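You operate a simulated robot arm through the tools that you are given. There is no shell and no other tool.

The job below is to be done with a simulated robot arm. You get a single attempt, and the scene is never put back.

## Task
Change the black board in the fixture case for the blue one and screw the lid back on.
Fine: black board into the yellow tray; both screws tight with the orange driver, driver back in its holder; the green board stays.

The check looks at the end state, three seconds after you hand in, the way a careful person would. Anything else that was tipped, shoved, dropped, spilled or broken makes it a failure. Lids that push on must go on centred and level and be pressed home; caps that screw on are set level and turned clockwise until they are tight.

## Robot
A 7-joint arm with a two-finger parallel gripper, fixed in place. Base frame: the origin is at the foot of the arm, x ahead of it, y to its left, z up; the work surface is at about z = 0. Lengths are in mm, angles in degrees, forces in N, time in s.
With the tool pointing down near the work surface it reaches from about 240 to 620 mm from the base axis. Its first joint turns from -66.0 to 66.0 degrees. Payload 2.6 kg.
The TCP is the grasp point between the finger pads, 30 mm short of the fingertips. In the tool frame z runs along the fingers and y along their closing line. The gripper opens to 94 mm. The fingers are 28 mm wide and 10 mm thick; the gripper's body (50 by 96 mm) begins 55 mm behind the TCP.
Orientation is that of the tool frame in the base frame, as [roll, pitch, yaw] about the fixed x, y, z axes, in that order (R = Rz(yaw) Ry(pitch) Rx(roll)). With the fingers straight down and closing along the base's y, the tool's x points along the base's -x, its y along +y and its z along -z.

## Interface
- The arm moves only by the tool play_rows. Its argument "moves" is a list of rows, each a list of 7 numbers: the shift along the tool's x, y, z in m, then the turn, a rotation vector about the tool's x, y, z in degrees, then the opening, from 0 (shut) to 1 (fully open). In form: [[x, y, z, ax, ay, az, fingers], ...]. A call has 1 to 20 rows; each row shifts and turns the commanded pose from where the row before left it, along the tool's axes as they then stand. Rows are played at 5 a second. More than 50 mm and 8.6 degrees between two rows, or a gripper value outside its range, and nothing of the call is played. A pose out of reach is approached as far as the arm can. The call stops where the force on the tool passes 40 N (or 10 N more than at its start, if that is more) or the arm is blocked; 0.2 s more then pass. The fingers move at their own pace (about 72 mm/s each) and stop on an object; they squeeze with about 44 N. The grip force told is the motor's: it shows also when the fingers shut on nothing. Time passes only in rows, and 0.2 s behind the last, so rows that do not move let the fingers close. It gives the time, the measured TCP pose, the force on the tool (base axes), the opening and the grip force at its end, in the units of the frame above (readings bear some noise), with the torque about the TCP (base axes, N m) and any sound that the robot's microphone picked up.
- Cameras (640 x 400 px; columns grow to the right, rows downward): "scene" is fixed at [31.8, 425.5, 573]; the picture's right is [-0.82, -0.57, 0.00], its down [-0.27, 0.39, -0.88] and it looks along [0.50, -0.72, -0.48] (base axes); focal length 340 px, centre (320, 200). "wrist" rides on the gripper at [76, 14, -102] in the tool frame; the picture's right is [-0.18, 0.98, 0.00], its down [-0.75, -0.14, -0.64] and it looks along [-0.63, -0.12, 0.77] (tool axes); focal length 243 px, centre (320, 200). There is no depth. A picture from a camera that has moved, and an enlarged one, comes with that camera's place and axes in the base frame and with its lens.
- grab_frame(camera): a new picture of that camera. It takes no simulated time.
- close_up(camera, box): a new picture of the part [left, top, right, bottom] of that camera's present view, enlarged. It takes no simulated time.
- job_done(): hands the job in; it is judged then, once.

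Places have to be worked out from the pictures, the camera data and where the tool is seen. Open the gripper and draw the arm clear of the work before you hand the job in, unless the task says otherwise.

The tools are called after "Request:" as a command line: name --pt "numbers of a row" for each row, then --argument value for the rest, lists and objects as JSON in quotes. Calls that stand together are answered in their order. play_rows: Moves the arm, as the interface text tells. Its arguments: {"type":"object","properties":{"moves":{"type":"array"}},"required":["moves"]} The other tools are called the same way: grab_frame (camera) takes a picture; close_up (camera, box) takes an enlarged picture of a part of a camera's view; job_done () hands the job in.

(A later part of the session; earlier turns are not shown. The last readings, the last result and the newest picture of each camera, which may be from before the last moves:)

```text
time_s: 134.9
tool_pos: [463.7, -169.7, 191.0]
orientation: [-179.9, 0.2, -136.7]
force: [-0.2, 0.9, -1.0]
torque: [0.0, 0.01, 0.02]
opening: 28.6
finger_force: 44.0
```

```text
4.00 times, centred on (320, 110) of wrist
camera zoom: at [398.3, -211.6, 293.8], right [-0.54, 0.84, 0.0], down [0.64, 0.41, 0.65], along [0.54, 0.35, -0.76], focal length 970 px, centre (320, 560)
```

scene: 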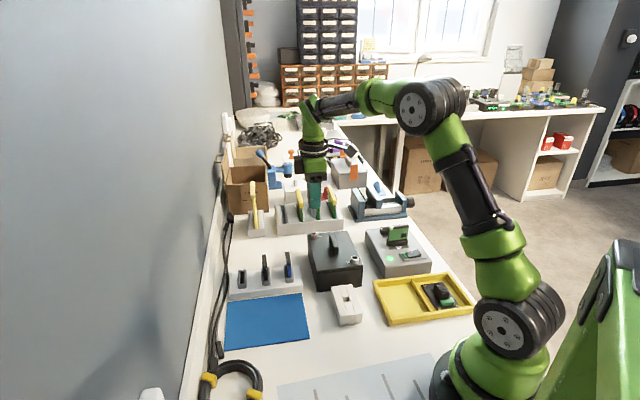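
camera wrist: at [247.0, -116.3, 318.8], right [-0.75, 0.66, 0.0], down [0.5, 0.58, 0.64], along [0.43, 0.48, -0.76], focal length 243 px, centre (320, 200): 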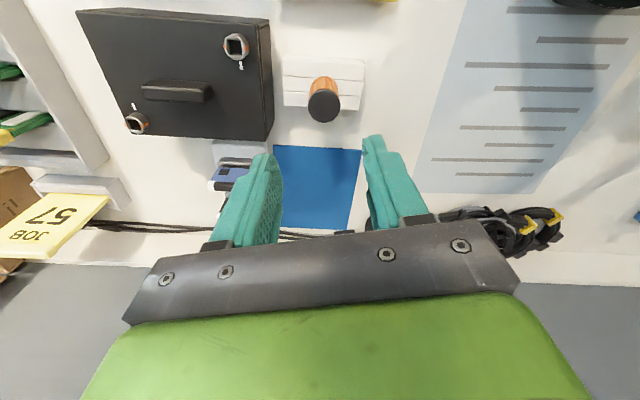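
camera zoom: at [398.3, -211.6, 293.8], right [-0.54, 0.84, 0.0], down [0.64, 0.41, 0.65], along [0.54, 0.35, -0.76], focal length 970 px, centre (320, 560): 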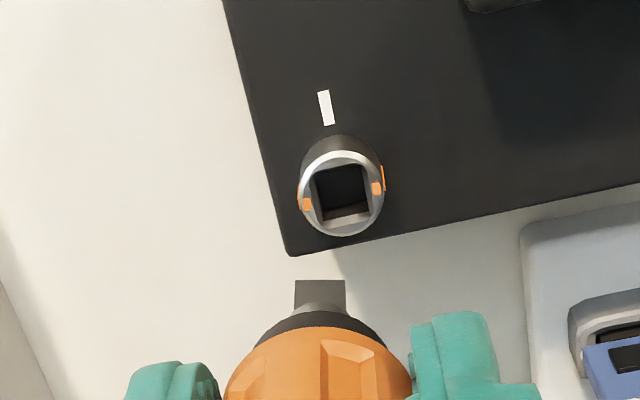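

The far screw's surroundings are clear (card rack is >100 mm away). The bit is ~12° clockwise of the socket, so I rotate CCW 11° and lower to z≈165 to check.

Request:
play_rows --pt "0 0 0 0 0 -5.5 0" --pt "0 0 0 0 0 -5.5 0" --pt "0 0 0.013 0 0 0 0" --pt "0 0 0.013 0 0 0 0" --pt "0 0 0 0 0 0 0"

Request:
close_up --camera "scene" --box '[302, 210, 326, 245]'

Request:
close_up --camera "wrist" --box '[270, 60, 370, 160]'

```text
time_s: 136.1
tool_pos: [462.8, -170.2, 163.9]
orientation: [-179.8, 0.2, -125.7]
force: [0.2, -0.7, -0.5]
torque: [0.0, -0.04, 0.0]
opening: 28.5
finger_force: 44.0
```

```text
11.43 times, centred on (314, 228) of scene
camera zoom: at [31.8, 425.5, 573.0], right [-0.82, -0.57, 0.0], down [-0.27, 0.39, -0.88], along [0.5, -0.72, -0.48], focal length 3880 px, centre (389, -114)
```

zoom: 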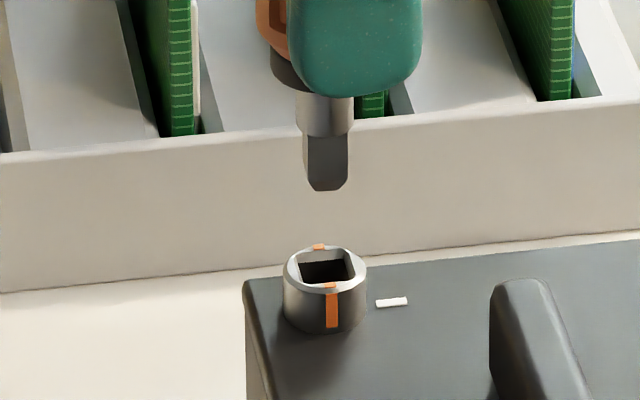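

```text
4.00 times, centred on (320, 110) of wrist
camera zoom: at [405.6, -223.2, 267.3], right [-0.69, 0.72, 0.0], down [0.55, 0.53, 0.64], along [0.47, 0.44, -0.76], focal length 970 px, centre (320, 560)
```

zoom: 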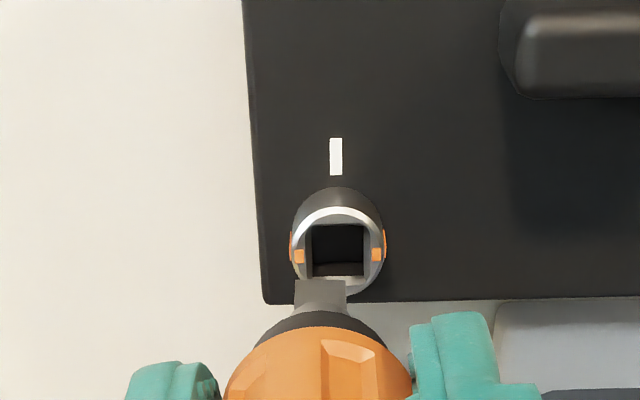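

The bit is square to the socket now but ~3.8 mm off. I shift (−1.8, +3.3) mm in the tool frame and lower 16 mm.

Request:
play_rows --pt "-0.0018 0.0033 0 0 0 0 0" --pt "0 0 0.008 0 0 0 0" --pt "0 0 0.008 0 0 0 0" --pt "0 0 0 0 0 0 0"

Request:
close_up --camera "scene" --box '[302, 210, 326, 245]'

Request:
close_up --camera "wrist" --box '[270, 60, 370, 160]'

```text
time_s: 137.1
tool_pos: [461.9, -166.4, 149.4]
orientation: [-179.8, 0.3, -125.7]
force: [0.5, 0.6, -0.7]
torque: [-0.03, 0.02, -0.01]
opening: 28.6
finger_force: 43.4
```

```text
11.43 times, centred on (314, 228) of scene
camera zoom: at [31.8, 425.5, 573.0], right [-0.82, -0.57, 0.0], down [-0.27, 0.39, -0.88], along [0.5, -0.72, -0.48], focal length 3880 px, centre (389, -114)
```

zoom: 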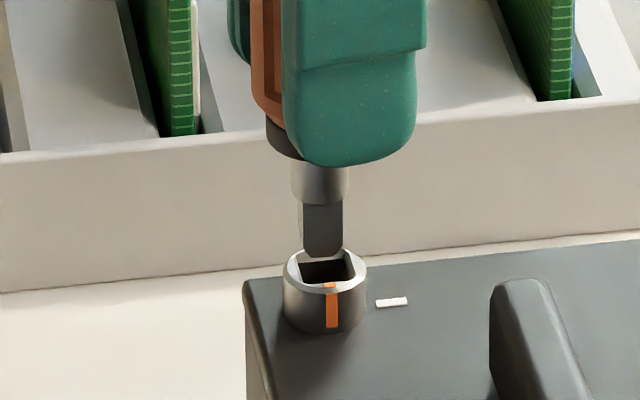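

```text
4.00 times, centred on (320, 110) of wrist
camera zoom: at [404.4, -219.5, 251.9], right [-0.69, 0.72, 0.0], down [0.55, 0.53, 0.64], along [0.47, 0.44, -0.76], focal length 970 px, centre (320, 560)
```

zoom: 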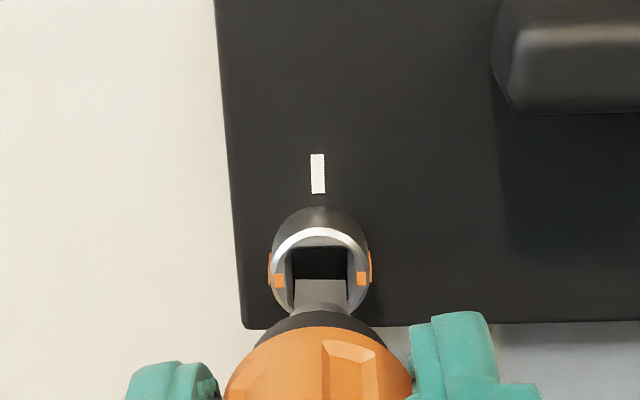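

Nearly centred: 0.7 mm residual in one axis. I correct and lower into the socket.

Request:
play_rows --pt "0.0007 0.0001 0 0 0 0 0" --pt "0 0 0.003 0 0 0 0" --pt "0 0 0.003 0 0 0 0" --pt "0 0 0.002 0 0 0 0" --pt "0 0 0 0 0 0 0"

Request:
close_up --camera "scene" --box '[302, 210, 326, 245]'

Request:
close_up --camera "wrist" --box '[270, 60, 370, 160]'

```text
time_s: 138.3
tool_pos: [460.9, -166.1, 142.4]
orientation: [-179.8, 0.3, -125.8]
force: [0.2, 0.0, -1.0]
torque: [0.0, 0.02, -0.03]
opening: 28.6
finger_force: 43.7
```

```text
11.43 times, centred on (314, 228) of scene
camera zoom: at [31.8, 425.5, 573.0], right [-0.82, -0.57, 0.0], down [-0.27, 0.39, -0.88], along [0.5, -0.72, -0.48], focal length 3880 px, centre (389, -114)
```

zoom: 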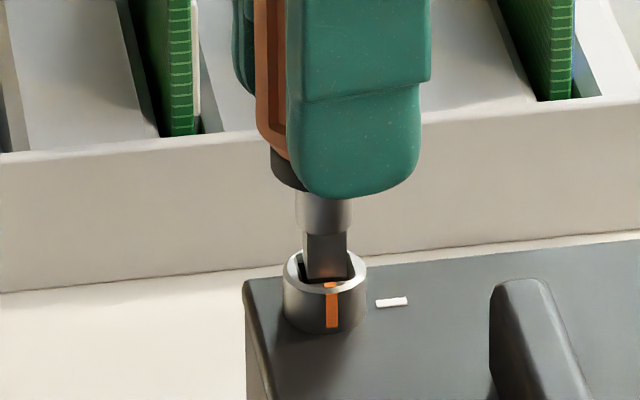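

```text
4.00 times, centred on (320, 110) of wrist
camera zoom: at [403.4, -219.6, 244.1], right [-0.69, 0.72, 0.0], down [0.55, 0.53, 0.64], along [0.47, 0.44, -0.76], focal length 970 px, centre (320, 560)
```

zoom: 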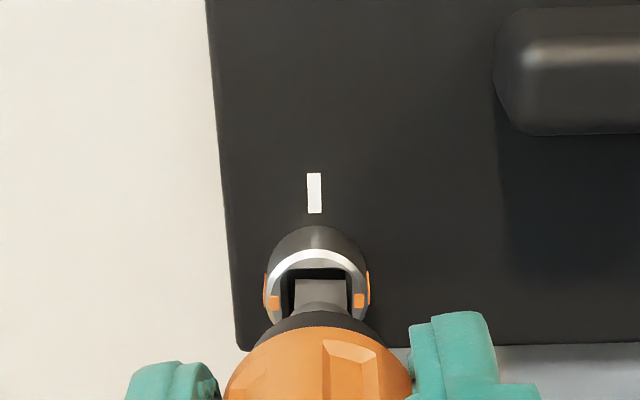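

The bit is in. I nudge −0.5 mm in y and lower until it seats.

Request:
play_rows --pt "0 -0.0005 0.0015 0 0 0 0" --pt "0 0 0.0015 0 0 0 0" --pt "0 0 0.0015 0 0 0 0" --pt "0 0 0 0 0 0 0"

Request:
play_rows --pt "0 0 0.001 0 0 0 0" --pt "0 0 0.001 0 0 0 0" --pt "0 0 0 0 0 0 0"

```text
time_s: 139.3
tool_pos: [461.1, -166.1, 136.4]
orientation: [-179.8, 0.2, -125.7]
force: [0.2, 0.6, -0.7]
torque: [0.01, 0.0, -0.03]
opening: 28.5
finger_force: 44.2
```

```text
time_s: 140.1
tool_pos: [462.3, -166.9, 136.1]
orientation: [-179.8, 0.2, -125.6]
force: [-5.9, 0.4, 14.1]
torque: [0.01, 0.32, 0.0]
opening: 28.6
finger_force: 44.0
```

Seated with 14 N. I ease up 0.2 mm and turn clockwise 80°, then look.

Request:
play_rows --pt "0 0 -0.0002 0 0 8 0" --pt "0 0 0 0 0 8 0" --pt "0 0 0 0 0 8 0" --pt "0 0 0 0 0 8 0" --pt "0 0 0 0 0 8 0"

Request:
close_up --camera "scene" --box '[302, 222, 326, 247]'

Request:
play_rows --pt "0 0 0 0 0 8 0" --pt "0 0 0 0 0 8 0" --pt "0 0 0 0 0 8 0" --pt "0 0 0 0 0 8 0" --pt "0 0 0 0 0 8 0"

Request:
close_up --camera "scene" --box '[302, 222, 326, 247]'

```text
time_s: 141.3
tool_pos: [461.2, -165.9, 135.2]
orientation: [-179.8, 0.3, -165.9]
force: [-3.2, -1.9, 13.2]
torque: [-0.12, 0.15, 0.03]
opening: 28.7
finger_force: 43.6
```

```text
16.00 times, centred on (314, 234) of scene
camera zoom: at [31.7, 425.5, 573.0], right [-0.82, -0.57, 0.0], down [-0.27, 0.39, -0.88], along [0.5, -0.72, -0.48], focal length 5431 px, centre (416, -352)
```

zoom: 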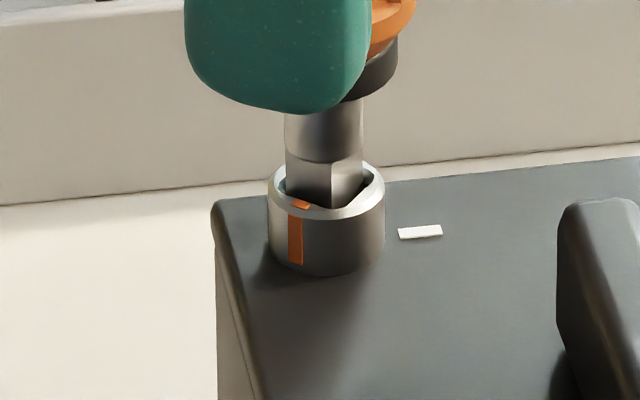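

```text
time_s: 142.5
tool_pos: [462.4, -166.6, 135.2]
orientation: [180.0, 0.2, 154.2]
force: [-10.5, 0.0, 20.5]
torque: [-0.05, 0.71, 0.01]
opening: 28.4
finger_force: 44.7
```

```text
16.00 times, centred on (314, 234) of scene
camera zoom: at [31.6, 425.5, 573.0], right [-0.82, -0.57, 0.0], down [-0.27, 0.39, -0.88], along [0.5, -0.72, -0.48], focal length 5431 px, centre (416, -352)
```

zoom: 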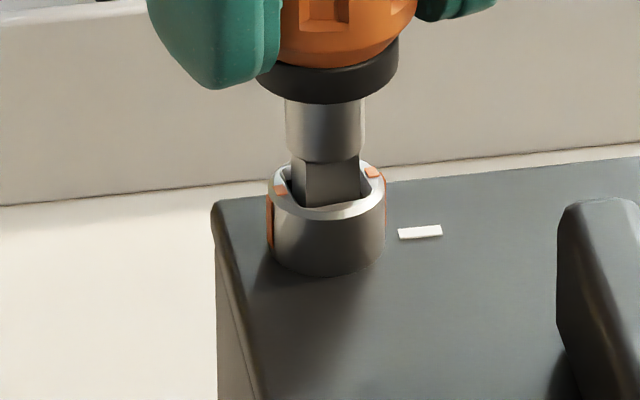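

The screw has turned ~80°. I continue clockwise in steps until the torque peaks at the stop.

Request:
play_rows --pt "0.0003 0 -0.0002 0 0 8 0" --pt "0 0 0 0 0 8 0"

Request:
play_rows --pt "0 0 0 0 0 8 0" --pt "0 0 0 0 0 8 0"

Request:
play_rows --pt "0 0 0 0 0 8 0"

Request:
close_up --camera "scene" --box '[302, 222, 326, 247]'

```text
time_s: 143.1
tool_pos: [461.7, -166.1, 135.9]
orientation: [179.8, 0.2, 138.1]
force: [-7.4, 0.3, 17.3]
torque: [0.04, 0.45, 0.1]
opening: 28.5
finger_force: 44.2
```

```text
time_s: 143.7
tool_pos: [461.9, -167.2, 135.6]
orientation: [179.8, 0.1, 122.2]
force: [-10.5, 0.4, 18.0]
torque: [-0.04, 0.72, 0.43]
opening: 28.5
finger_force: 44.1
```

```text
time_s: 144.1
tool_pos: [460.8, -168.2, 135.0]
orientation: [179.8, 0.1, 114.2]
force: [-2.4, -4.4, 6.0]
torque: [-0.21, -0.23, 0.41]
opening: 29.0
finger_force: 43.8
```

```text
16.00 times, centred on (314, 234) of scene
camera zoom: at [31.7, 425.5, 573.0], right [-0.82, -0.57, 0.0], down [-0.27, 0.39, -0.88], along [0.5, -0.72, -0.48], focal length 5431 px, centre (416, -352)
```

zoom: 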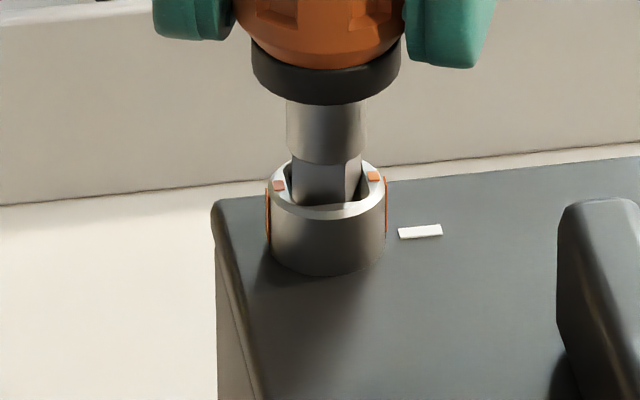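

Stripe is on the white mark and torque is 0.4+ with the handle beginning to slip. I apply a couple more steps to be sure it is as tight as the first.

Request:
play_rows --pt "0 0 0 0 0 6 0"

Request:
play_rows --pt "0 0 0 0 0 6 0"

Request:
play_rows --pt "0 0 0 0 0 6 0"

Request:
close_up --camera "scene" --box '[302, 222, 326, 247]'

```text
time_s: 144.5
tool_pos: [459.6, -166.2, 135.0]
orientation: [179.8, 0.1, 108.2]
force: [-2.1, -3.9, 1.1]
torque: [-0.21, -0.27, 0.28]
opening: 28.7
finger_force: 44.4
```

```text
time_s: 144.9
tool_pos: [461.0, -166.9, 135.3]
orientation: [179.9, 0.0, 102.1]
force: [-5.9, -3.6, -1.3]
torque: [-0.33, 0.46, 0.19]
opening: 28.6
finger_force: 44.6
```

```text
time_s: 145.3
tool_pos: [461.7, -166.7, 134.3]
orientation: [179.9, -0.1, 96.2]
force: [-3.4, -2.4, -4.1]
torque: [-0.17, 0.21, 0.4]
opening: 28.7
finger_force: 43.9
```

```text
16.00 times, centred on (314, 234) of scene
camera zoom: at [31.8, 425.5, 573.0], right [-0.82, -0.57, 0.0], down [-0.27, 0.39, -0.88], along [0.5, -0.72, -0.48], focal length 5431 px, centre (416, -352)
```

zoom: 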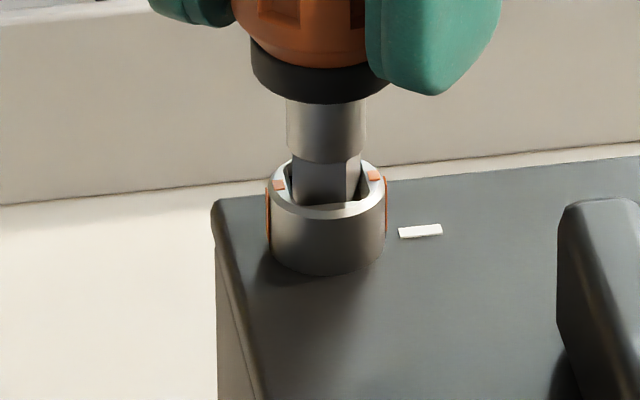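

Request:
play_rows --pt "0 0 0 0 0 6 0"

Request:
play_rows --pt "0 0 0 0 0 6 0"

Request:
close_up --camera "scene" --box '[302, 222, 326, 247]'

```text
time_s: 145.7
tool_pos: [460.6, -165.4, 135.1]
orientation: [179.7, -0.1, 90.2]
force: [-4.5, -2.3, -3.9]
torque: [-0.02, 0.47, 0.55]
opening: 28.3
finger_force: 43.8
```

```text
time_s: 146.1
tool_pos: [461.1, -166.3, 136.1]
orientation: [179.7, 0.1, 84.3]
force: [-2.5, -2.1, -6.9]
torque: [-0.36, 0.11, 0.61]
opening: 28.5
finger_force: 44.1
```

```text
16.00 times, centred on (314, 234) of scene
camera zoom: at [31.8, 425.5, 573.0], right [-0.82, -0.57, 0.0], down [-0.27, 0.39, -0.88], along [0.5, -0.72, -0.48], focal length 5431 px, centre (416, -352)
```

zoom: 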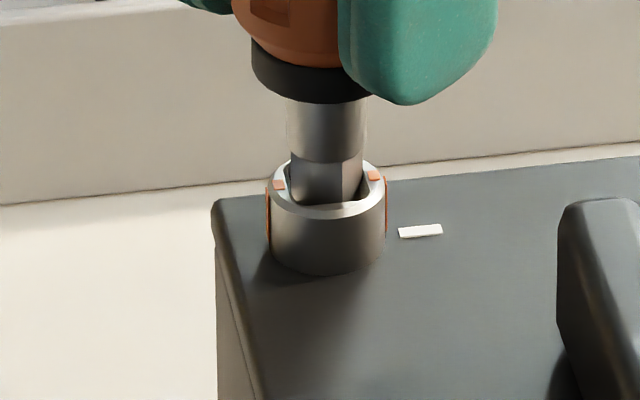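

Torque reached 0.61 N·m with the stripe fixed: tight. I unwind CCW in small steps until the torque vanishes, then lift.

Request:
play_rows --pt "0 0 0 0 0 -7 0"

Request:
play_rows --pt "0 0 0 0 0 -5 0"

Request:
play_rows --pt "0 0 0 0 0 -4 0"

Request:
close_up --camera "scene" --box '[302, 222, 326, 247]'

```text
time_s: 146.5
tool_pos: [461.9, -166.4, 134.6]
orientation: [179.8, 0.1, 91.3]
force: [-0.1, -2.3, -10.6]
torque: [-0.11, 0.14, 0.32]
opening: 28.5
finger_force: 43.8
```

```text
time_s: 146.9
tool_pos: [461.2, -166.1, 135.7]
orientation: [179.8, -0.1, 96.2]
force: [-6.3, -0.3, -4.0]
torque: [-0.01, 0.46, 0.17]
opening: 28.6
finger_force: 44.4
```

```text
time_s: 147.3
tool_pos: [462.0, -165.4, 135.2]
orientation: [179.7, -0.1, 100.2]
force: [-10.6, 0.7, -1.0]
torque: [0.07, 0.63, 0.06]
opening: 28.7
finger_force: 44.2
```

```text
16.00 times, centred on (314, 234) of scene
camera zoom: at [31.8, 425.5, 573.0], right [-0.82, -0.57, 0.0], down [-0.27, 0.39, -0.88], along [0.5, -0.72, -0.48], focal length 5431 px, centre (416, -352)
```

zoom: 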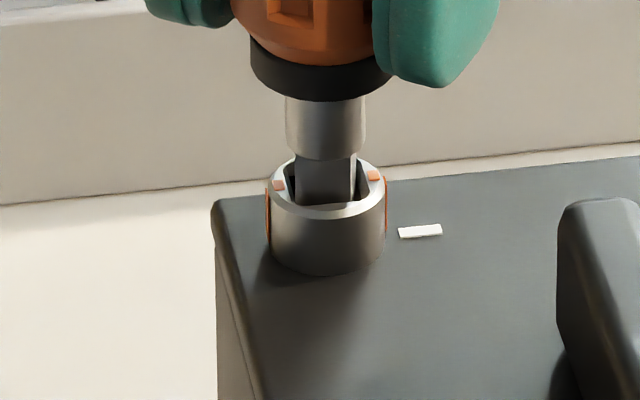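

Torque is near zero; I relieve the 10 N side load (−0.4 mm in y) and lift slowly.

Request:
play_rows --pt "0.0001 -0.0004 -0.0005 0 0 -1 0" --pt "0 0 -0.001 0 0 0 0"

Request:
play_rows --pt "0 0 -0.0015 0 0 0 0" --pt "0 0 -0.0015 0 0 0 0" --pt "0 0 0 0 0 0 0"

Request:
play_rows --pt "0 0 -0.003 0 0 0 0" --pt "0 0 -0.005 0 0 0 0" --pt "0 0 0 0 0 0 0"

Request:
close_up --camera "scene" --box '[302, 212, 326, 247]'

```text
time_s: 147.9
tool_pos: [461.1, -166.7, 135.3]
orientation: [179.9, 0.0, 101.5]
force: [-6.2, 2.0, -7.5]
torque: [0.12, 0.34, 0.04]
opening: 28.8
finger_force: 43.9
```

```text
time_s: 148.7
tool_pos: [461.7, -166.7, 140.3]
orientation: [179.7, 0.0, 101.4]
force: [0.0, -0.8, -0.3]
torque: [0.0, 0.0, -0.01]
opening: 28.5
finger_force: 43.9
```

```text
time_s: 149.5
tool_pos: [460.0, -166.8, 150.2]
orientation: [179.7, 0.0, 101.3]
force: [0.4, 0.6, -0.3]
torque: [-0.01, -0.02, -0.01]
opening: 28.3
finger_force: 44.0
```

```text
11.43 times, centred on (314, 230) of scene
camera zoom: at [31.8, 425.5, 573.0], right [-0.82, -0.57, 0.0], down [-0.27, 0.39, -0.88], along [0.5, -0.72, -0.48], focal length 3880 px, centre (389, -137)
```

zoom: 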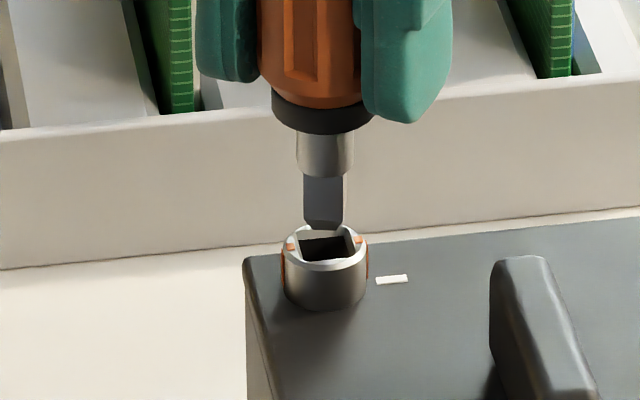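

Both screws are on their marks. I raise the driver to z≈205 and measure the bit's orientation for the holder.

Request:
play_rows --pt "0 0 -0.025 0 0 0 0" --pt "0 0 -0.03 0 0 0 0" --pt "0 0 0 0 0 0 0"

Request:
close_up --camera "wrist" --box '[290, 90, 350, 150]'

Request:
close_up --camera "scene" --box '[304, 224, 368, 264]'

```text
time_s: 150.3
tool_pos: [459.3, -166.5, 203.5]
orientation: [179.8, 0.1, 101.3]
force: [0.4, -0.2, -0.3]
torque: [0.0, -0.01, 0.01]
opening: 28.2
finger_force: 44.2
```

```text
6.67 times, centred on (320, 120) of wrist
camera zoom: at [458.0, -88.3, 306.6], right [1.0, 0.01, 0.0], down [0.01, -0.77, 0.64], along [0.01, -0.64, -0.77], focal length 1618 px, centre (320, 733)
```

zoom: 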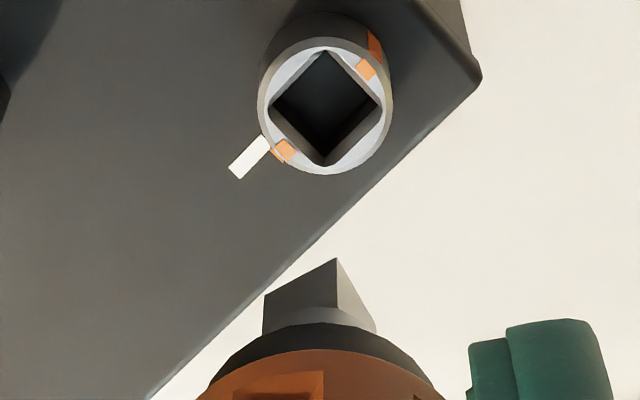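

```text
10.00 times, centred on (336, 244) of scene
camera zoom: at [31.8, 425.5, 573.0], right [-0.82, -0.57, 0.0], down [-0.27, 0.39, -0.88], along [0.5, -0.72, -0.48], focal length 3395 px, centre (160, -240)
```

zoom: 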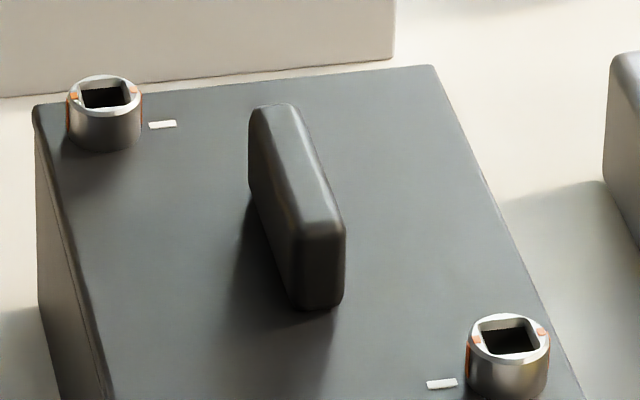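

Both stripes point at the white marks. The bit must turn ~17° CCW to match the holder; I rotate, carry the driver over the holder and lower partway.

Request:
play_rows --pt "0 0 0 0 0 -8.5 0" --pt "0 0 0 0 0 -8.5 0" --pt "0.0353 -0.0182 0 0 0 0 0" --pt "0.0353 -0.0182 0 0 0 0 0" --pt "0.0353 -0.0182 0 0 0 0 0" --pt "0.0353 -0.0182 0 0 0 0 0" --pt "0.0353 -0.0182 0 0 0 0 0" --pt "0 0 0.03 0 0 0 0" --pt "0 0 0.03 0 0 0 0" --pt "0 0 0.028 0 0 0 0" --pt "0 0 0 0 0 0 0" --pt "0 0 0 0 0 0 0"

Request:
close_up --camera "scene" --box '[330, 270, 370, 315]'

Request:
close_up --camera "wrist" --box '[285, 70, 355, 150]'

```text
time_s: 152.9
tool_pos: [297.0, -55.7, 116.5]
orientation: [179.9, 0.1, 118.3]
force: [-0.3, 0.6, -1.2]
torque: [0.0, 0.0, -0.02]
opening: 28.5
finger_force: 44.1
```

```text
8.89 times, centred on (350, 292) of scene
camera zoom: at [31.8, 425.5, 573.0], right [-0.82, -0.57, 0.0], down [-0.27, 0.39, -0.88], along [0.5, -0.72, -0.48], focal length 3017 px, centre (53, -622)
```

zoom: 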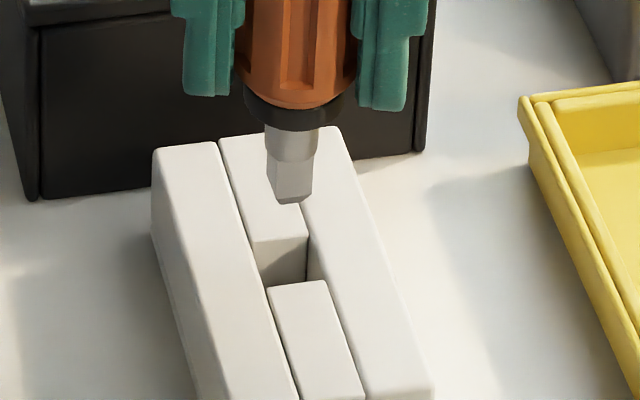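

```text
5.00 times, centred on (320, 110) of wrist
camera zoom: at [273.0, 17.4, 218.8], right [0.95, 0.3, 0.0], down [0.23, -0.73, 0.64], along [0.2, -0.61, -0.77], focal length 1213 px, centre (320, 650)
```

zoom: 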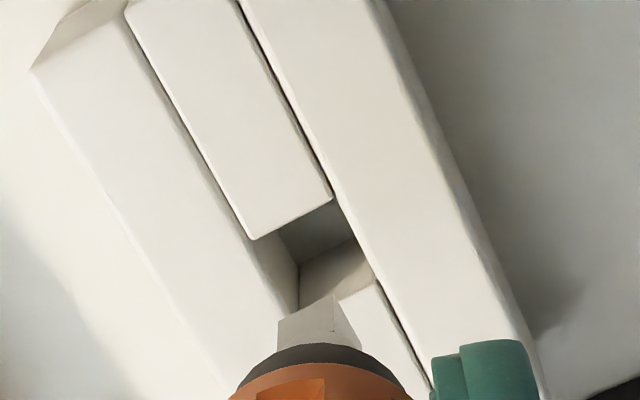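

The bit is ~1.5 mm from the hole centre; I correct (+1.3, −0.9 mm), lower 18 mm and recheck.

Request:
play_rows --pt "0.0013 -0.0009 0 0 0 0 0" --pt "0 0 0.009 0 0 0 0" --pt "0 0 0.009 0 0 0 0" --pt "0 0 0 0 0 0 0"

Request:
close_up --camera "scene" --box '[330, 275, 370, 320]'

Request:
close_up --camera "wrist" --box '[285, 80, 355, 150]'

```text
time_s: 153.9
tool_pos: [295.6, -54.1, 97.1]
orientation: [179.8, 0.1, 118.3]
force: [-0.4, -0.4, -0.3]
torque: [0.01, 0.0, 0.04]
opening: 28.2
finger_force: 43.9
```

```text
8.89 times, centred on (350, 298) of scene
camera zoom: at [31.8, 425.5, 573.0], right [-0.82, -0.57, 0.0], down [-0.27, 0.39, -0.88], along [0.5, -0.72, -0.48], focal length 3017 px, centre (53, -667)
```

zoom: 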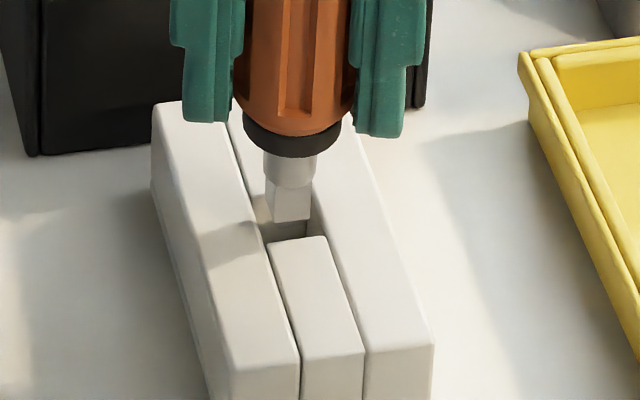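

```text
5.71 times, centred on (320, 115) of wrist
camera zoom: at [271.0, 20.0, 199.6], right [0.95, 0.3, 0.0], down [0.23, -0.73, 0.64], along [0.2, -0.61, -0.77], focal length 1386 px, centre (320, 686)
```

zoom: 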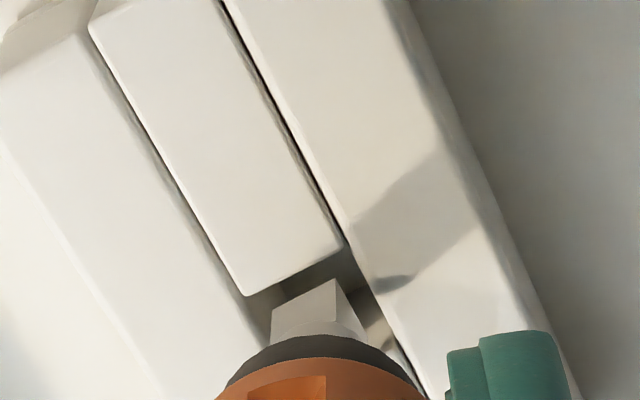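

Balanced gaps on both sides. I lower into the hole in small steps.

Request:
play_rows --pt "0 0 0.003 0 0 0 0" --pt "0 0 0.003 0 0 0 0" --pt "0 0 0.003 0 0 0 0" --pt "0 0 0 0 0 0 0"

Request:
close_up --camera "scene" --box '[330, 275, 370, 320]'

Request:
close_up --camera "wrist" --box '[285, 80, 355, 150]'

```text
time_s: 154.9
tool_pos: [295.0, -53.4, 87.6]
orientation: [179.8, 0.2, 118.3]
force: [-0.3, 0.2, -0.1]
torque: [0.0, 0.0, 0.04]
opening: 28.3
finger_force: 43.7
```

```text
8.89 times, centred on (350, 298) of scene
camera zoom: at [31.8, 425.5, 573.0], right [-0.82, -0.57, 0.0], down [-0.27, 0.39, -0.88], along [0.5, -0.72, -0.48], focal length 3017 px, centre (53, -667)
```

zoom: 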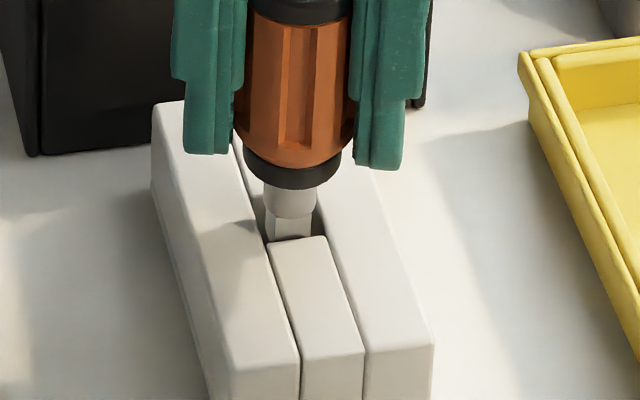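

```text
5.71 times, centred on (320, 115) of wrist
camera zoom: at [270.6, 20.0, 189.9], right [0.95, 0.3, 0.0], down [0.23, -0.73, 0.64], along [0.2, -0.61, -0.77], focal length 1386 px, centre (320, 686)
```

zoom: 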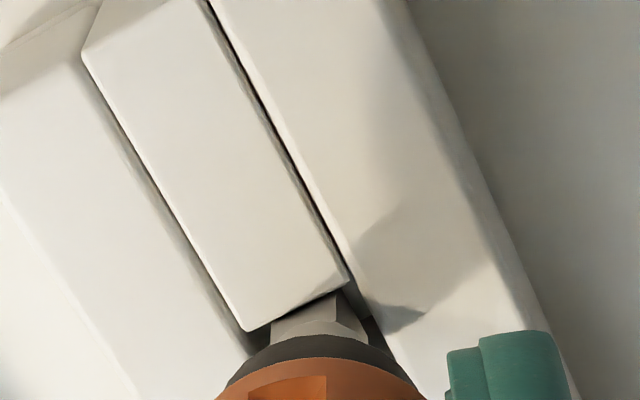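

No contact, but the bit is close to the front slab; I shift −0.9 mm in x and continue down.

Request:
play_rows --pt "-0.0009 0 0.001 0 0 0 0" --pt "0 0 0.003 0 0 0 0" --pt "0 0 0.003 0 0 0 0" --pt "0 0 0 0 0 0 0"

Request:
play_rows --pt "0 0 0.002 0 0 0 0" --pt "0 0 0.002 0 0 0 0" --pt "0 0 0 0 0 0 0"

Request:
close_up --camera "scene" --box '[330, 275, 370, 320]'

```text
time_s: 155.9
tool_pos: [296.3, -53.8, 81.1]
orientation: [179.8, 0.1, 118.4]
force: [-0.4, 0.1, -0.9]
torque: [-0.03, 0.0, 0.04]
opening: 28.4
finger_force: 44.5
```

```text
time_s: 156.7
tool_pos: [296.8, -55.3, 77.6]
orientation: [179.7, 0.3, 118.4]
force: [-3.7, -1.6, 30.0]
torque: [0.09, 0.16, 0.03]
opening: 28.6
finger_force: 44.2
```

```text
8.89 times, centred on (350, 298) of scene
camera zoom: at [31.7, 425.5, 573.0], right [-0.82, -0.57, 0.0], down [-0.27, 0.39, -0.88], along [0.5, -0.72, -0.48], focal length 3017 px, centre (53, -667)
```

zoom: 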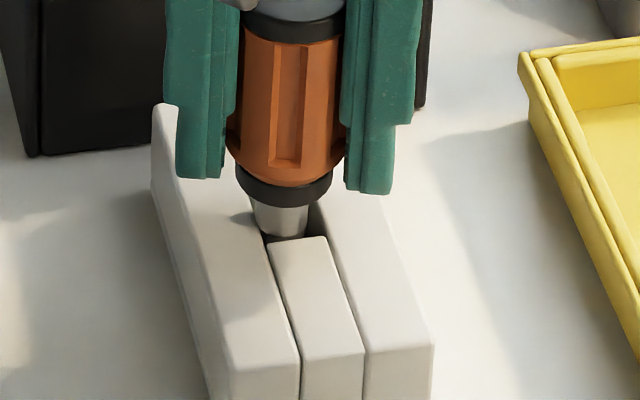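

The shaft shoulder caught the slot edge (30 N): the driver is ~1.8 mm too far toward scene-left. I back up 2 mm, shift −1.6 mm in y and look.

Request:
play_rows --pt "0 0 -0.002 0 0 0 0" --pt "0 -0.0016 0 0 0 0 0" --pt "0 0 0 0 0 0 0"

Request:
close_up --camera "scene" --box '[335, 280, 365, 310]'

Request:
close_up --camera "wrist" --box '[285, 80, 355, 150]'

```text
time_s: 157.5
tool_pos: [293.2, -55.7, 78.5]
orientation: [179.8, 0.1, 118.2]
force: [5.5, -4.4, -3.5]
torque: [-0.28, -0.35, 0.0]
opening: 28.6
finger_force: 43.9
```

```text
13.33 times, centred on (350, 295) of scene
camera zoom: at [31.8, 425.5, 573.0], right [-0.82, -0.57, 0.0], down [-0.27, 0.39, -0.88], along [0.5, -0.72, -0.48], focal length 4526 px, centre (-80, -1067)
```

zoom: 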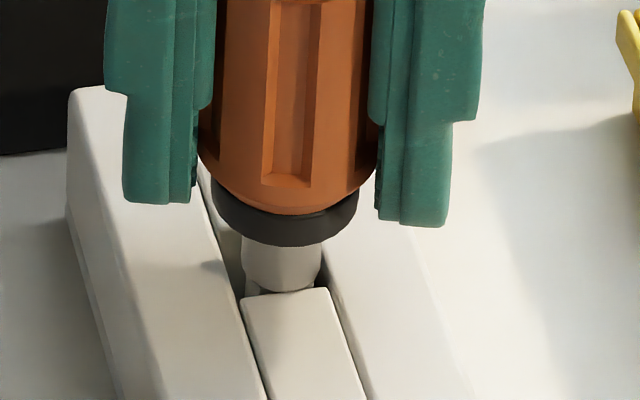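

```text
5.71 times, centred on (320, 115) of wrist
camera zoom: at [269.9, 18.5, 180.7], right [0.95, 0.3, 0.0], down [0.23, -0.73, 0.64], along [0.2, -0.61, -0.77], focal length 1386 px, centre (320, 686)
```

zoom: 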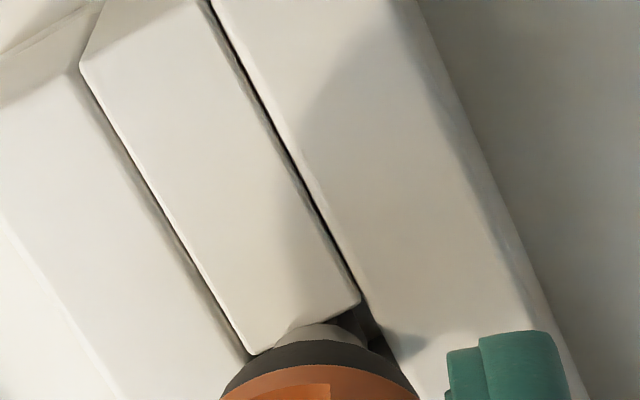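

Side force shows the shaft pressing on the front slab; I shift −1.2 mm in x (+0.4 y) and re-read the force.

Request:
play_rows --pt "-0.0012 0.0004 0 0 0 0 0" --pt "0 0 0 0 0 0 0"

Request:
close_up --camera "scene" --box '[335, 280, 365, 310]'

Request:
close_up --camera "wrist" --box '[285, 80, 355, 150]'

```text
time_s: 158.1
tool_pos: [294.5, -55.4, 77.4]
orientation: [179.9, -0.1, 118.3]
force: [-0.4, 0.1, 0.3]
torque: [0.0, 0.04, 0.03]
opening: 28.3
finger_force: 44.1
```

```text
13.33 times, centred on (350, 295) of scene
camera zoom: at [31.8, 425.5, 573.0], right [-0.82, -0.57, 0.0], down [-0.27, 0.39, -0.88], along [0.5, -0.72, -0.48], focal length 4526 px, centre (-80, -1067)
```

zoom: 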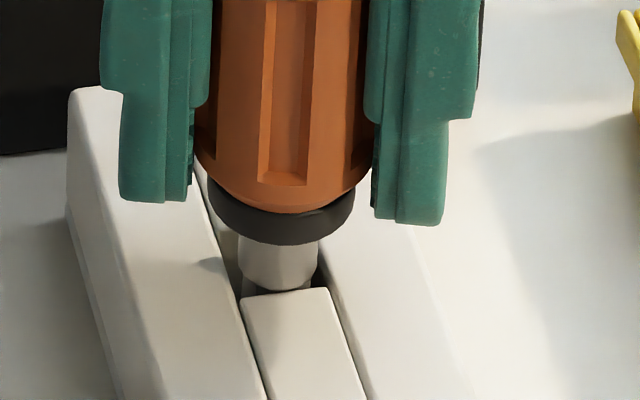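

```text
5.71 times, centred on (320, 115) of wrist
camera zoom: at [271.0, 18.2, 180.7], right [0.95, 0.3, 0.0], down [0.23, -0.73, 0.64], along [0.2, -0.61, -0.77], focal length 1386 px, centre (320, 686)
```

zoom: 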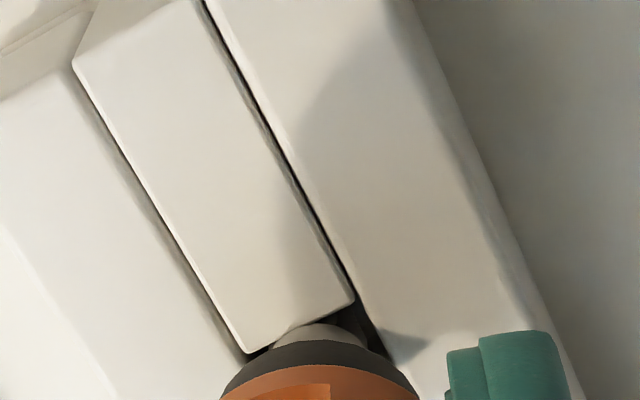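

Contact-free and laterally centred now. I lower 1 mm at a time watching the force.

Request:
play_rows --pt "0 0 0.001 0 0 0 0" --pt "0 0 0.001 0 0 0 0" --pt "0 0 0 0 0 0 0"

Request:
play_rows --pt "0 0 0.001 0 0 0 0" --pt "0 0 0 0 0 0 0"

Request:
close_up --camera "scene" --box '[335, 280, 365, 310]'

```text
time_s: 158.9
tool_pos: [296.8, -54.6, 76.9]
orientation: [179.7, 0.1, 118.3]
force: [-5.7, 0.1, 19.5]
torque: [0.12, 0.4, 0.03]
opening: 28.4
finger_force: 44.5
```

```text
time_s: 159.5
tool_pos: [297.0, -55.3, 75.0]
orientation: [179.7, 0.3, 118.4]
force: [2.7, -1.2, -2.0]
torque: [-0.11, -0.09, 0.0]
opening: 28.3
finger_force: 44.1
```

```text
13.33 times, centred on (350, 295) of scene
camera zoom: at [31.8, 425.5, 573.0], right [-0.82, -0.57, 0.0], down [-0.27, 0.39, -0.88], along [0.5, -0.72, -0.48], focal length 4526 px, centre (-80, -1067)
```

zoom: 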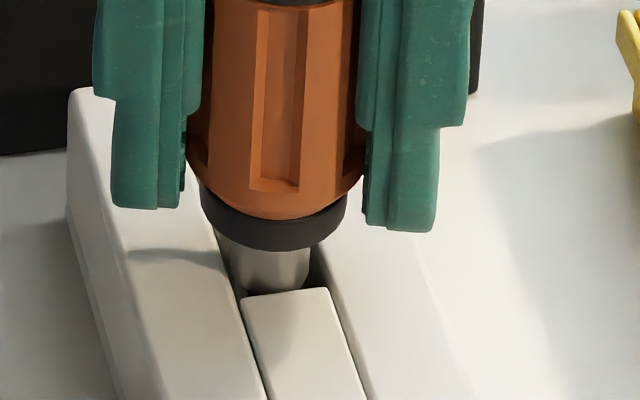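

It slipped past the edge and went on down. I shift −0.6 mm in y and continue.

Request:
play_rows --pt "0 -0.0006 0.0005 0 0 0 0" --pt "0 0 0.001 0 0 0 0" --pt "0 0 0 0 0 0 0"

Request:
play_rows --pt "0 0 0.001 0 0 0 0" --pt "0 0 0.001 0 0 0 0" --pt "0 0 0 0 0 0 0"

Request:
close_up --camera "scene" --box '[335, 280, 365, 310]'

```text
time_s: 160.3
tool_pos: [296.0, -56.2, 74.8]
orientation: [179.6, 0.3, 118.3]
force: [5.5, -5.8, 2.0]
torque: [-0.3, -0.25, -0.04]
opening: 28.5
finger_force: 43.5
```

```text
time_s: 161.1
tool_pos: [297.0, -56.3, 71.9]
orientation: [179.8, 0.2, 118.3]
force: [9.8, -8.1, 2.5]
torque: [-0.33, -0.42, -0.01]
opening: 28.5
finger_force: 44.3
```

```text
13.33 times, centred on (350, 295) of scene
camera zoom: at [31.8, 425.5, 573.0], right [-0.82, -0.57, 0.0], down [-0.27, 0.39, -0.88], along [0.5, -0.72, -0.48], focal length 4526 px, centre (-80, -1067)
```

zoom: 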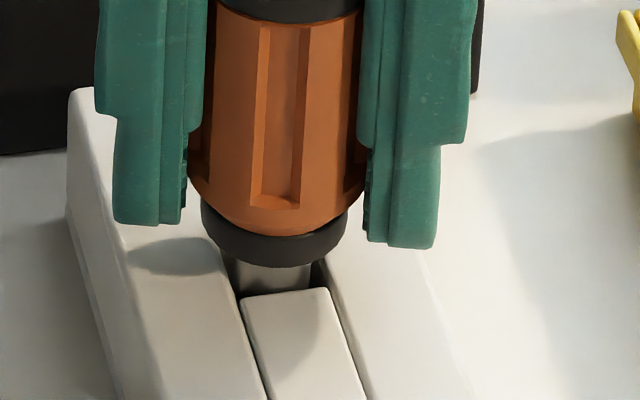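

I relieve the side force (x −0.6, y +0.2 mm) and lower the remaining ~3 mm.

Request:
play_rows --pt "-0.0006 0.0002 0 0 0 0 0" --pt "0 0 0.001 0 0 0 0" --pt "0 0 0 0 0 0 0"

Request:
play_rows --pt "0 0 0.001 0 0 0 0" --pt "0 0 0 0 0 0 0"

Request:
play_rows --pt "0 0 0.001 0 0 0 0" --pt "0 0 0 0 0 0 0"

Request:
close_up --camera "scene" --box '[335, 280, 365, 310]'

```text
time_s: 161.9
tool_pos: [295.6, -57.3, 71.0]
orientation: [179.8, 0.1, 118.3]
force: [10.2, -6.5, 2.0]
torque: [-0.31, -0.43, 0.02]
opening: 28.4
finger_force: 44.3
```

```text
time_s: 162.5
tool_pos: [295.2, -57.1, 69.6]
orientation: [179.8, 0.1, 118.3]
force: [8.4, -7.9, 1.1]
torque: [-0.33, -0.39, -0.01]
opening: 28.5
finger_force: 44.0
```

```text
time_s: 163.1
tool_pos: [294.9, -54.9, 69.2]
orientation: [179.8, 0.1, 118.3]
force: [8.1, -9.0, 1.1]
torque: [-0.35, -0.35, 0.03]
opening: 28.4
finger_force: 43.6
```

```text
13.33 times, centred on (350, 295) of scene
camera zoom: at [31.8, 425.5, 573.0], right [-0.82, -0.57, 0.0], down [-0.27, 0.39, -0.88], along [0.5, -0.72, -0.48], focal length 4526 px, centre (-80, -1067)
```

zoom: 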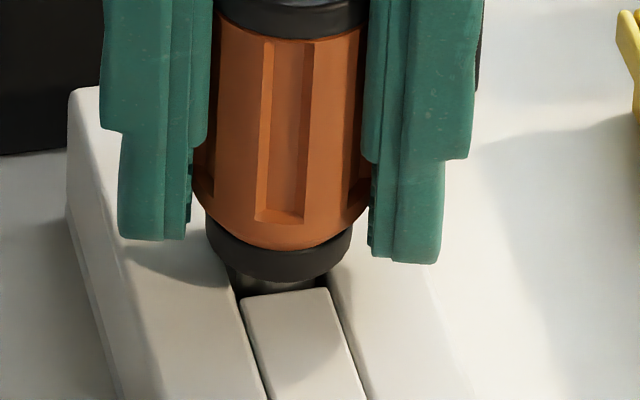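

Almost seated (~0.7 mm left) with 12 N side load. I shift x −0.7 mm and lower once more.

Request:
play_rows --pt "-0.0007 0.0001 0 0 0 0 0" --pt "0 0 0.0008 0 0 0 0" --pt "0 0 0 0 0 0 0"

Request:
play_rows --pt "-0.0003 0 0.0008 0 0 0 0" --pt "0 0 0 0 0 0 0"

Request:
close_up --camera "scene" --box '[335, 280, 365, 310]'

```text
time_s: 163.9
tool_pos: [295.1, -55.5, 67.1]
orientation: [179.7, 0.2, 118.3]
force: [-2.5, -2.2, 26.0]
torque: [-0.04, 0.23, 0.02]
opening: 28.7
finger_force: 44.5
```

```text
time_s: 164.5
tool_pos: [296.5, -56.3, 66.9]
orientation: [179.7, 0.1, 118.2]
force: [-3.9, 4.1, 29.2]
torque: [0.26, 0.26, 0.01]
opening: 28.7
finger_force: 44.4
```

```text
13.33 times, centred on (350, 295) of scene
camera zoom: at [31.7, 425.5, 573.0], right [-0.82, -0.57, 0.0], down [-0.27, 0.39, -0.88], along [0.5, -0.72, -0.48], focal length 4526 px, centre (-80, -1067)
```

zoom: 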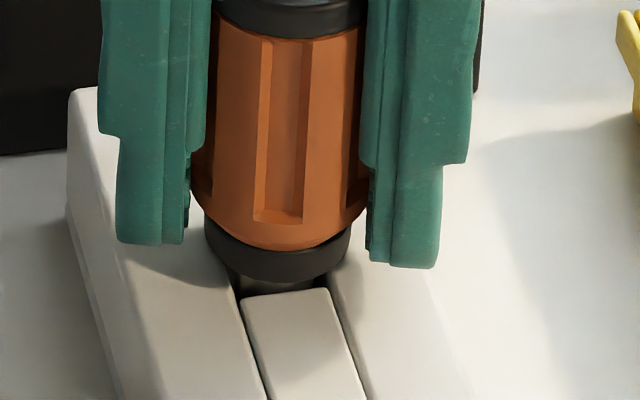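

The driver is bottomed in the holder (29 N). I ease off, open the fingers and rise.

Request:
play_rows --pt "0 0 -0.0006 0 0 0 0" --pt "0 0 0 0 0 0 0.55" --pt "0 0 0 0 0 0 0.55" --pt "0 0 -0.01 0 0 0 0.55" --pt "0 0 -0.03 0 0 0 0.55" --pt "0 0 -0.04 0 0 0 0.55" --pt "0 0 -0.045 0 0 0 0.55" --pt "0 0 -0.045 0 0 0 0.55" --pt "0 0 0 0 0 0 0.55"

Request:
grab_frame --camera "scene"

Request:
close_up --camera "scene" --box '[324, 262, 372, 332]'

Request:
grab_frame --camera "wrist"

```text
time_s: 166.5
tool_pos: [296.7, -57.6, 236.6]
orientation: [179.8, 0.1, 118.3]
force: [0.2, -0.1, 0.3]
torque: [0.04, 0.0, 0.01]
opening: 51.5
finger_force: 0.1
```

```text
taken
```

scene: 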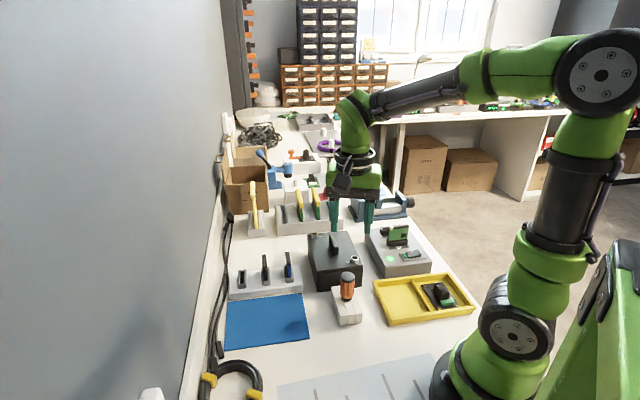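

```text
5.71 times, centred on (348, 297) of scene
camera zoom: at [31.8, 425.5, 573.0], right [-0.82, -0.57, 0.0], down [-0.27, 0.39, -0.88], along [0.5, -0.72, -0.48], focal length 1940 px, centre (160, -354)
```

zoom: 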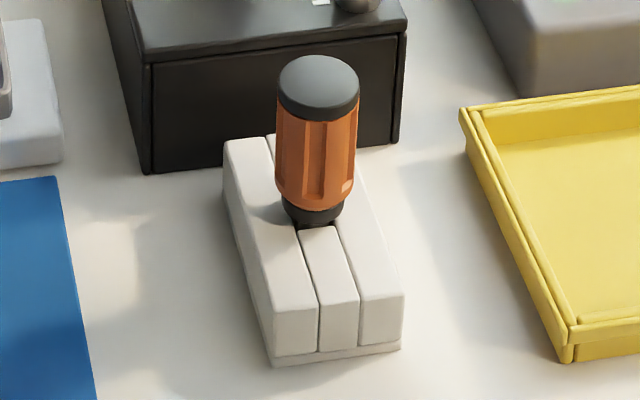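

```text
taken
camera wrist: at [271.6, 16.3, 338.7], right [0.95, 0.3, 0.0], down [0.23, -0.73, 0.64], along [0.2, -0.61, -0.77], focal length 243 px, centre (320, 200)
```

wrist: 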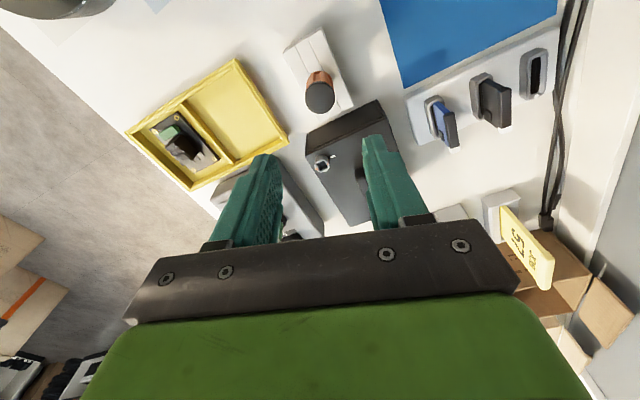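

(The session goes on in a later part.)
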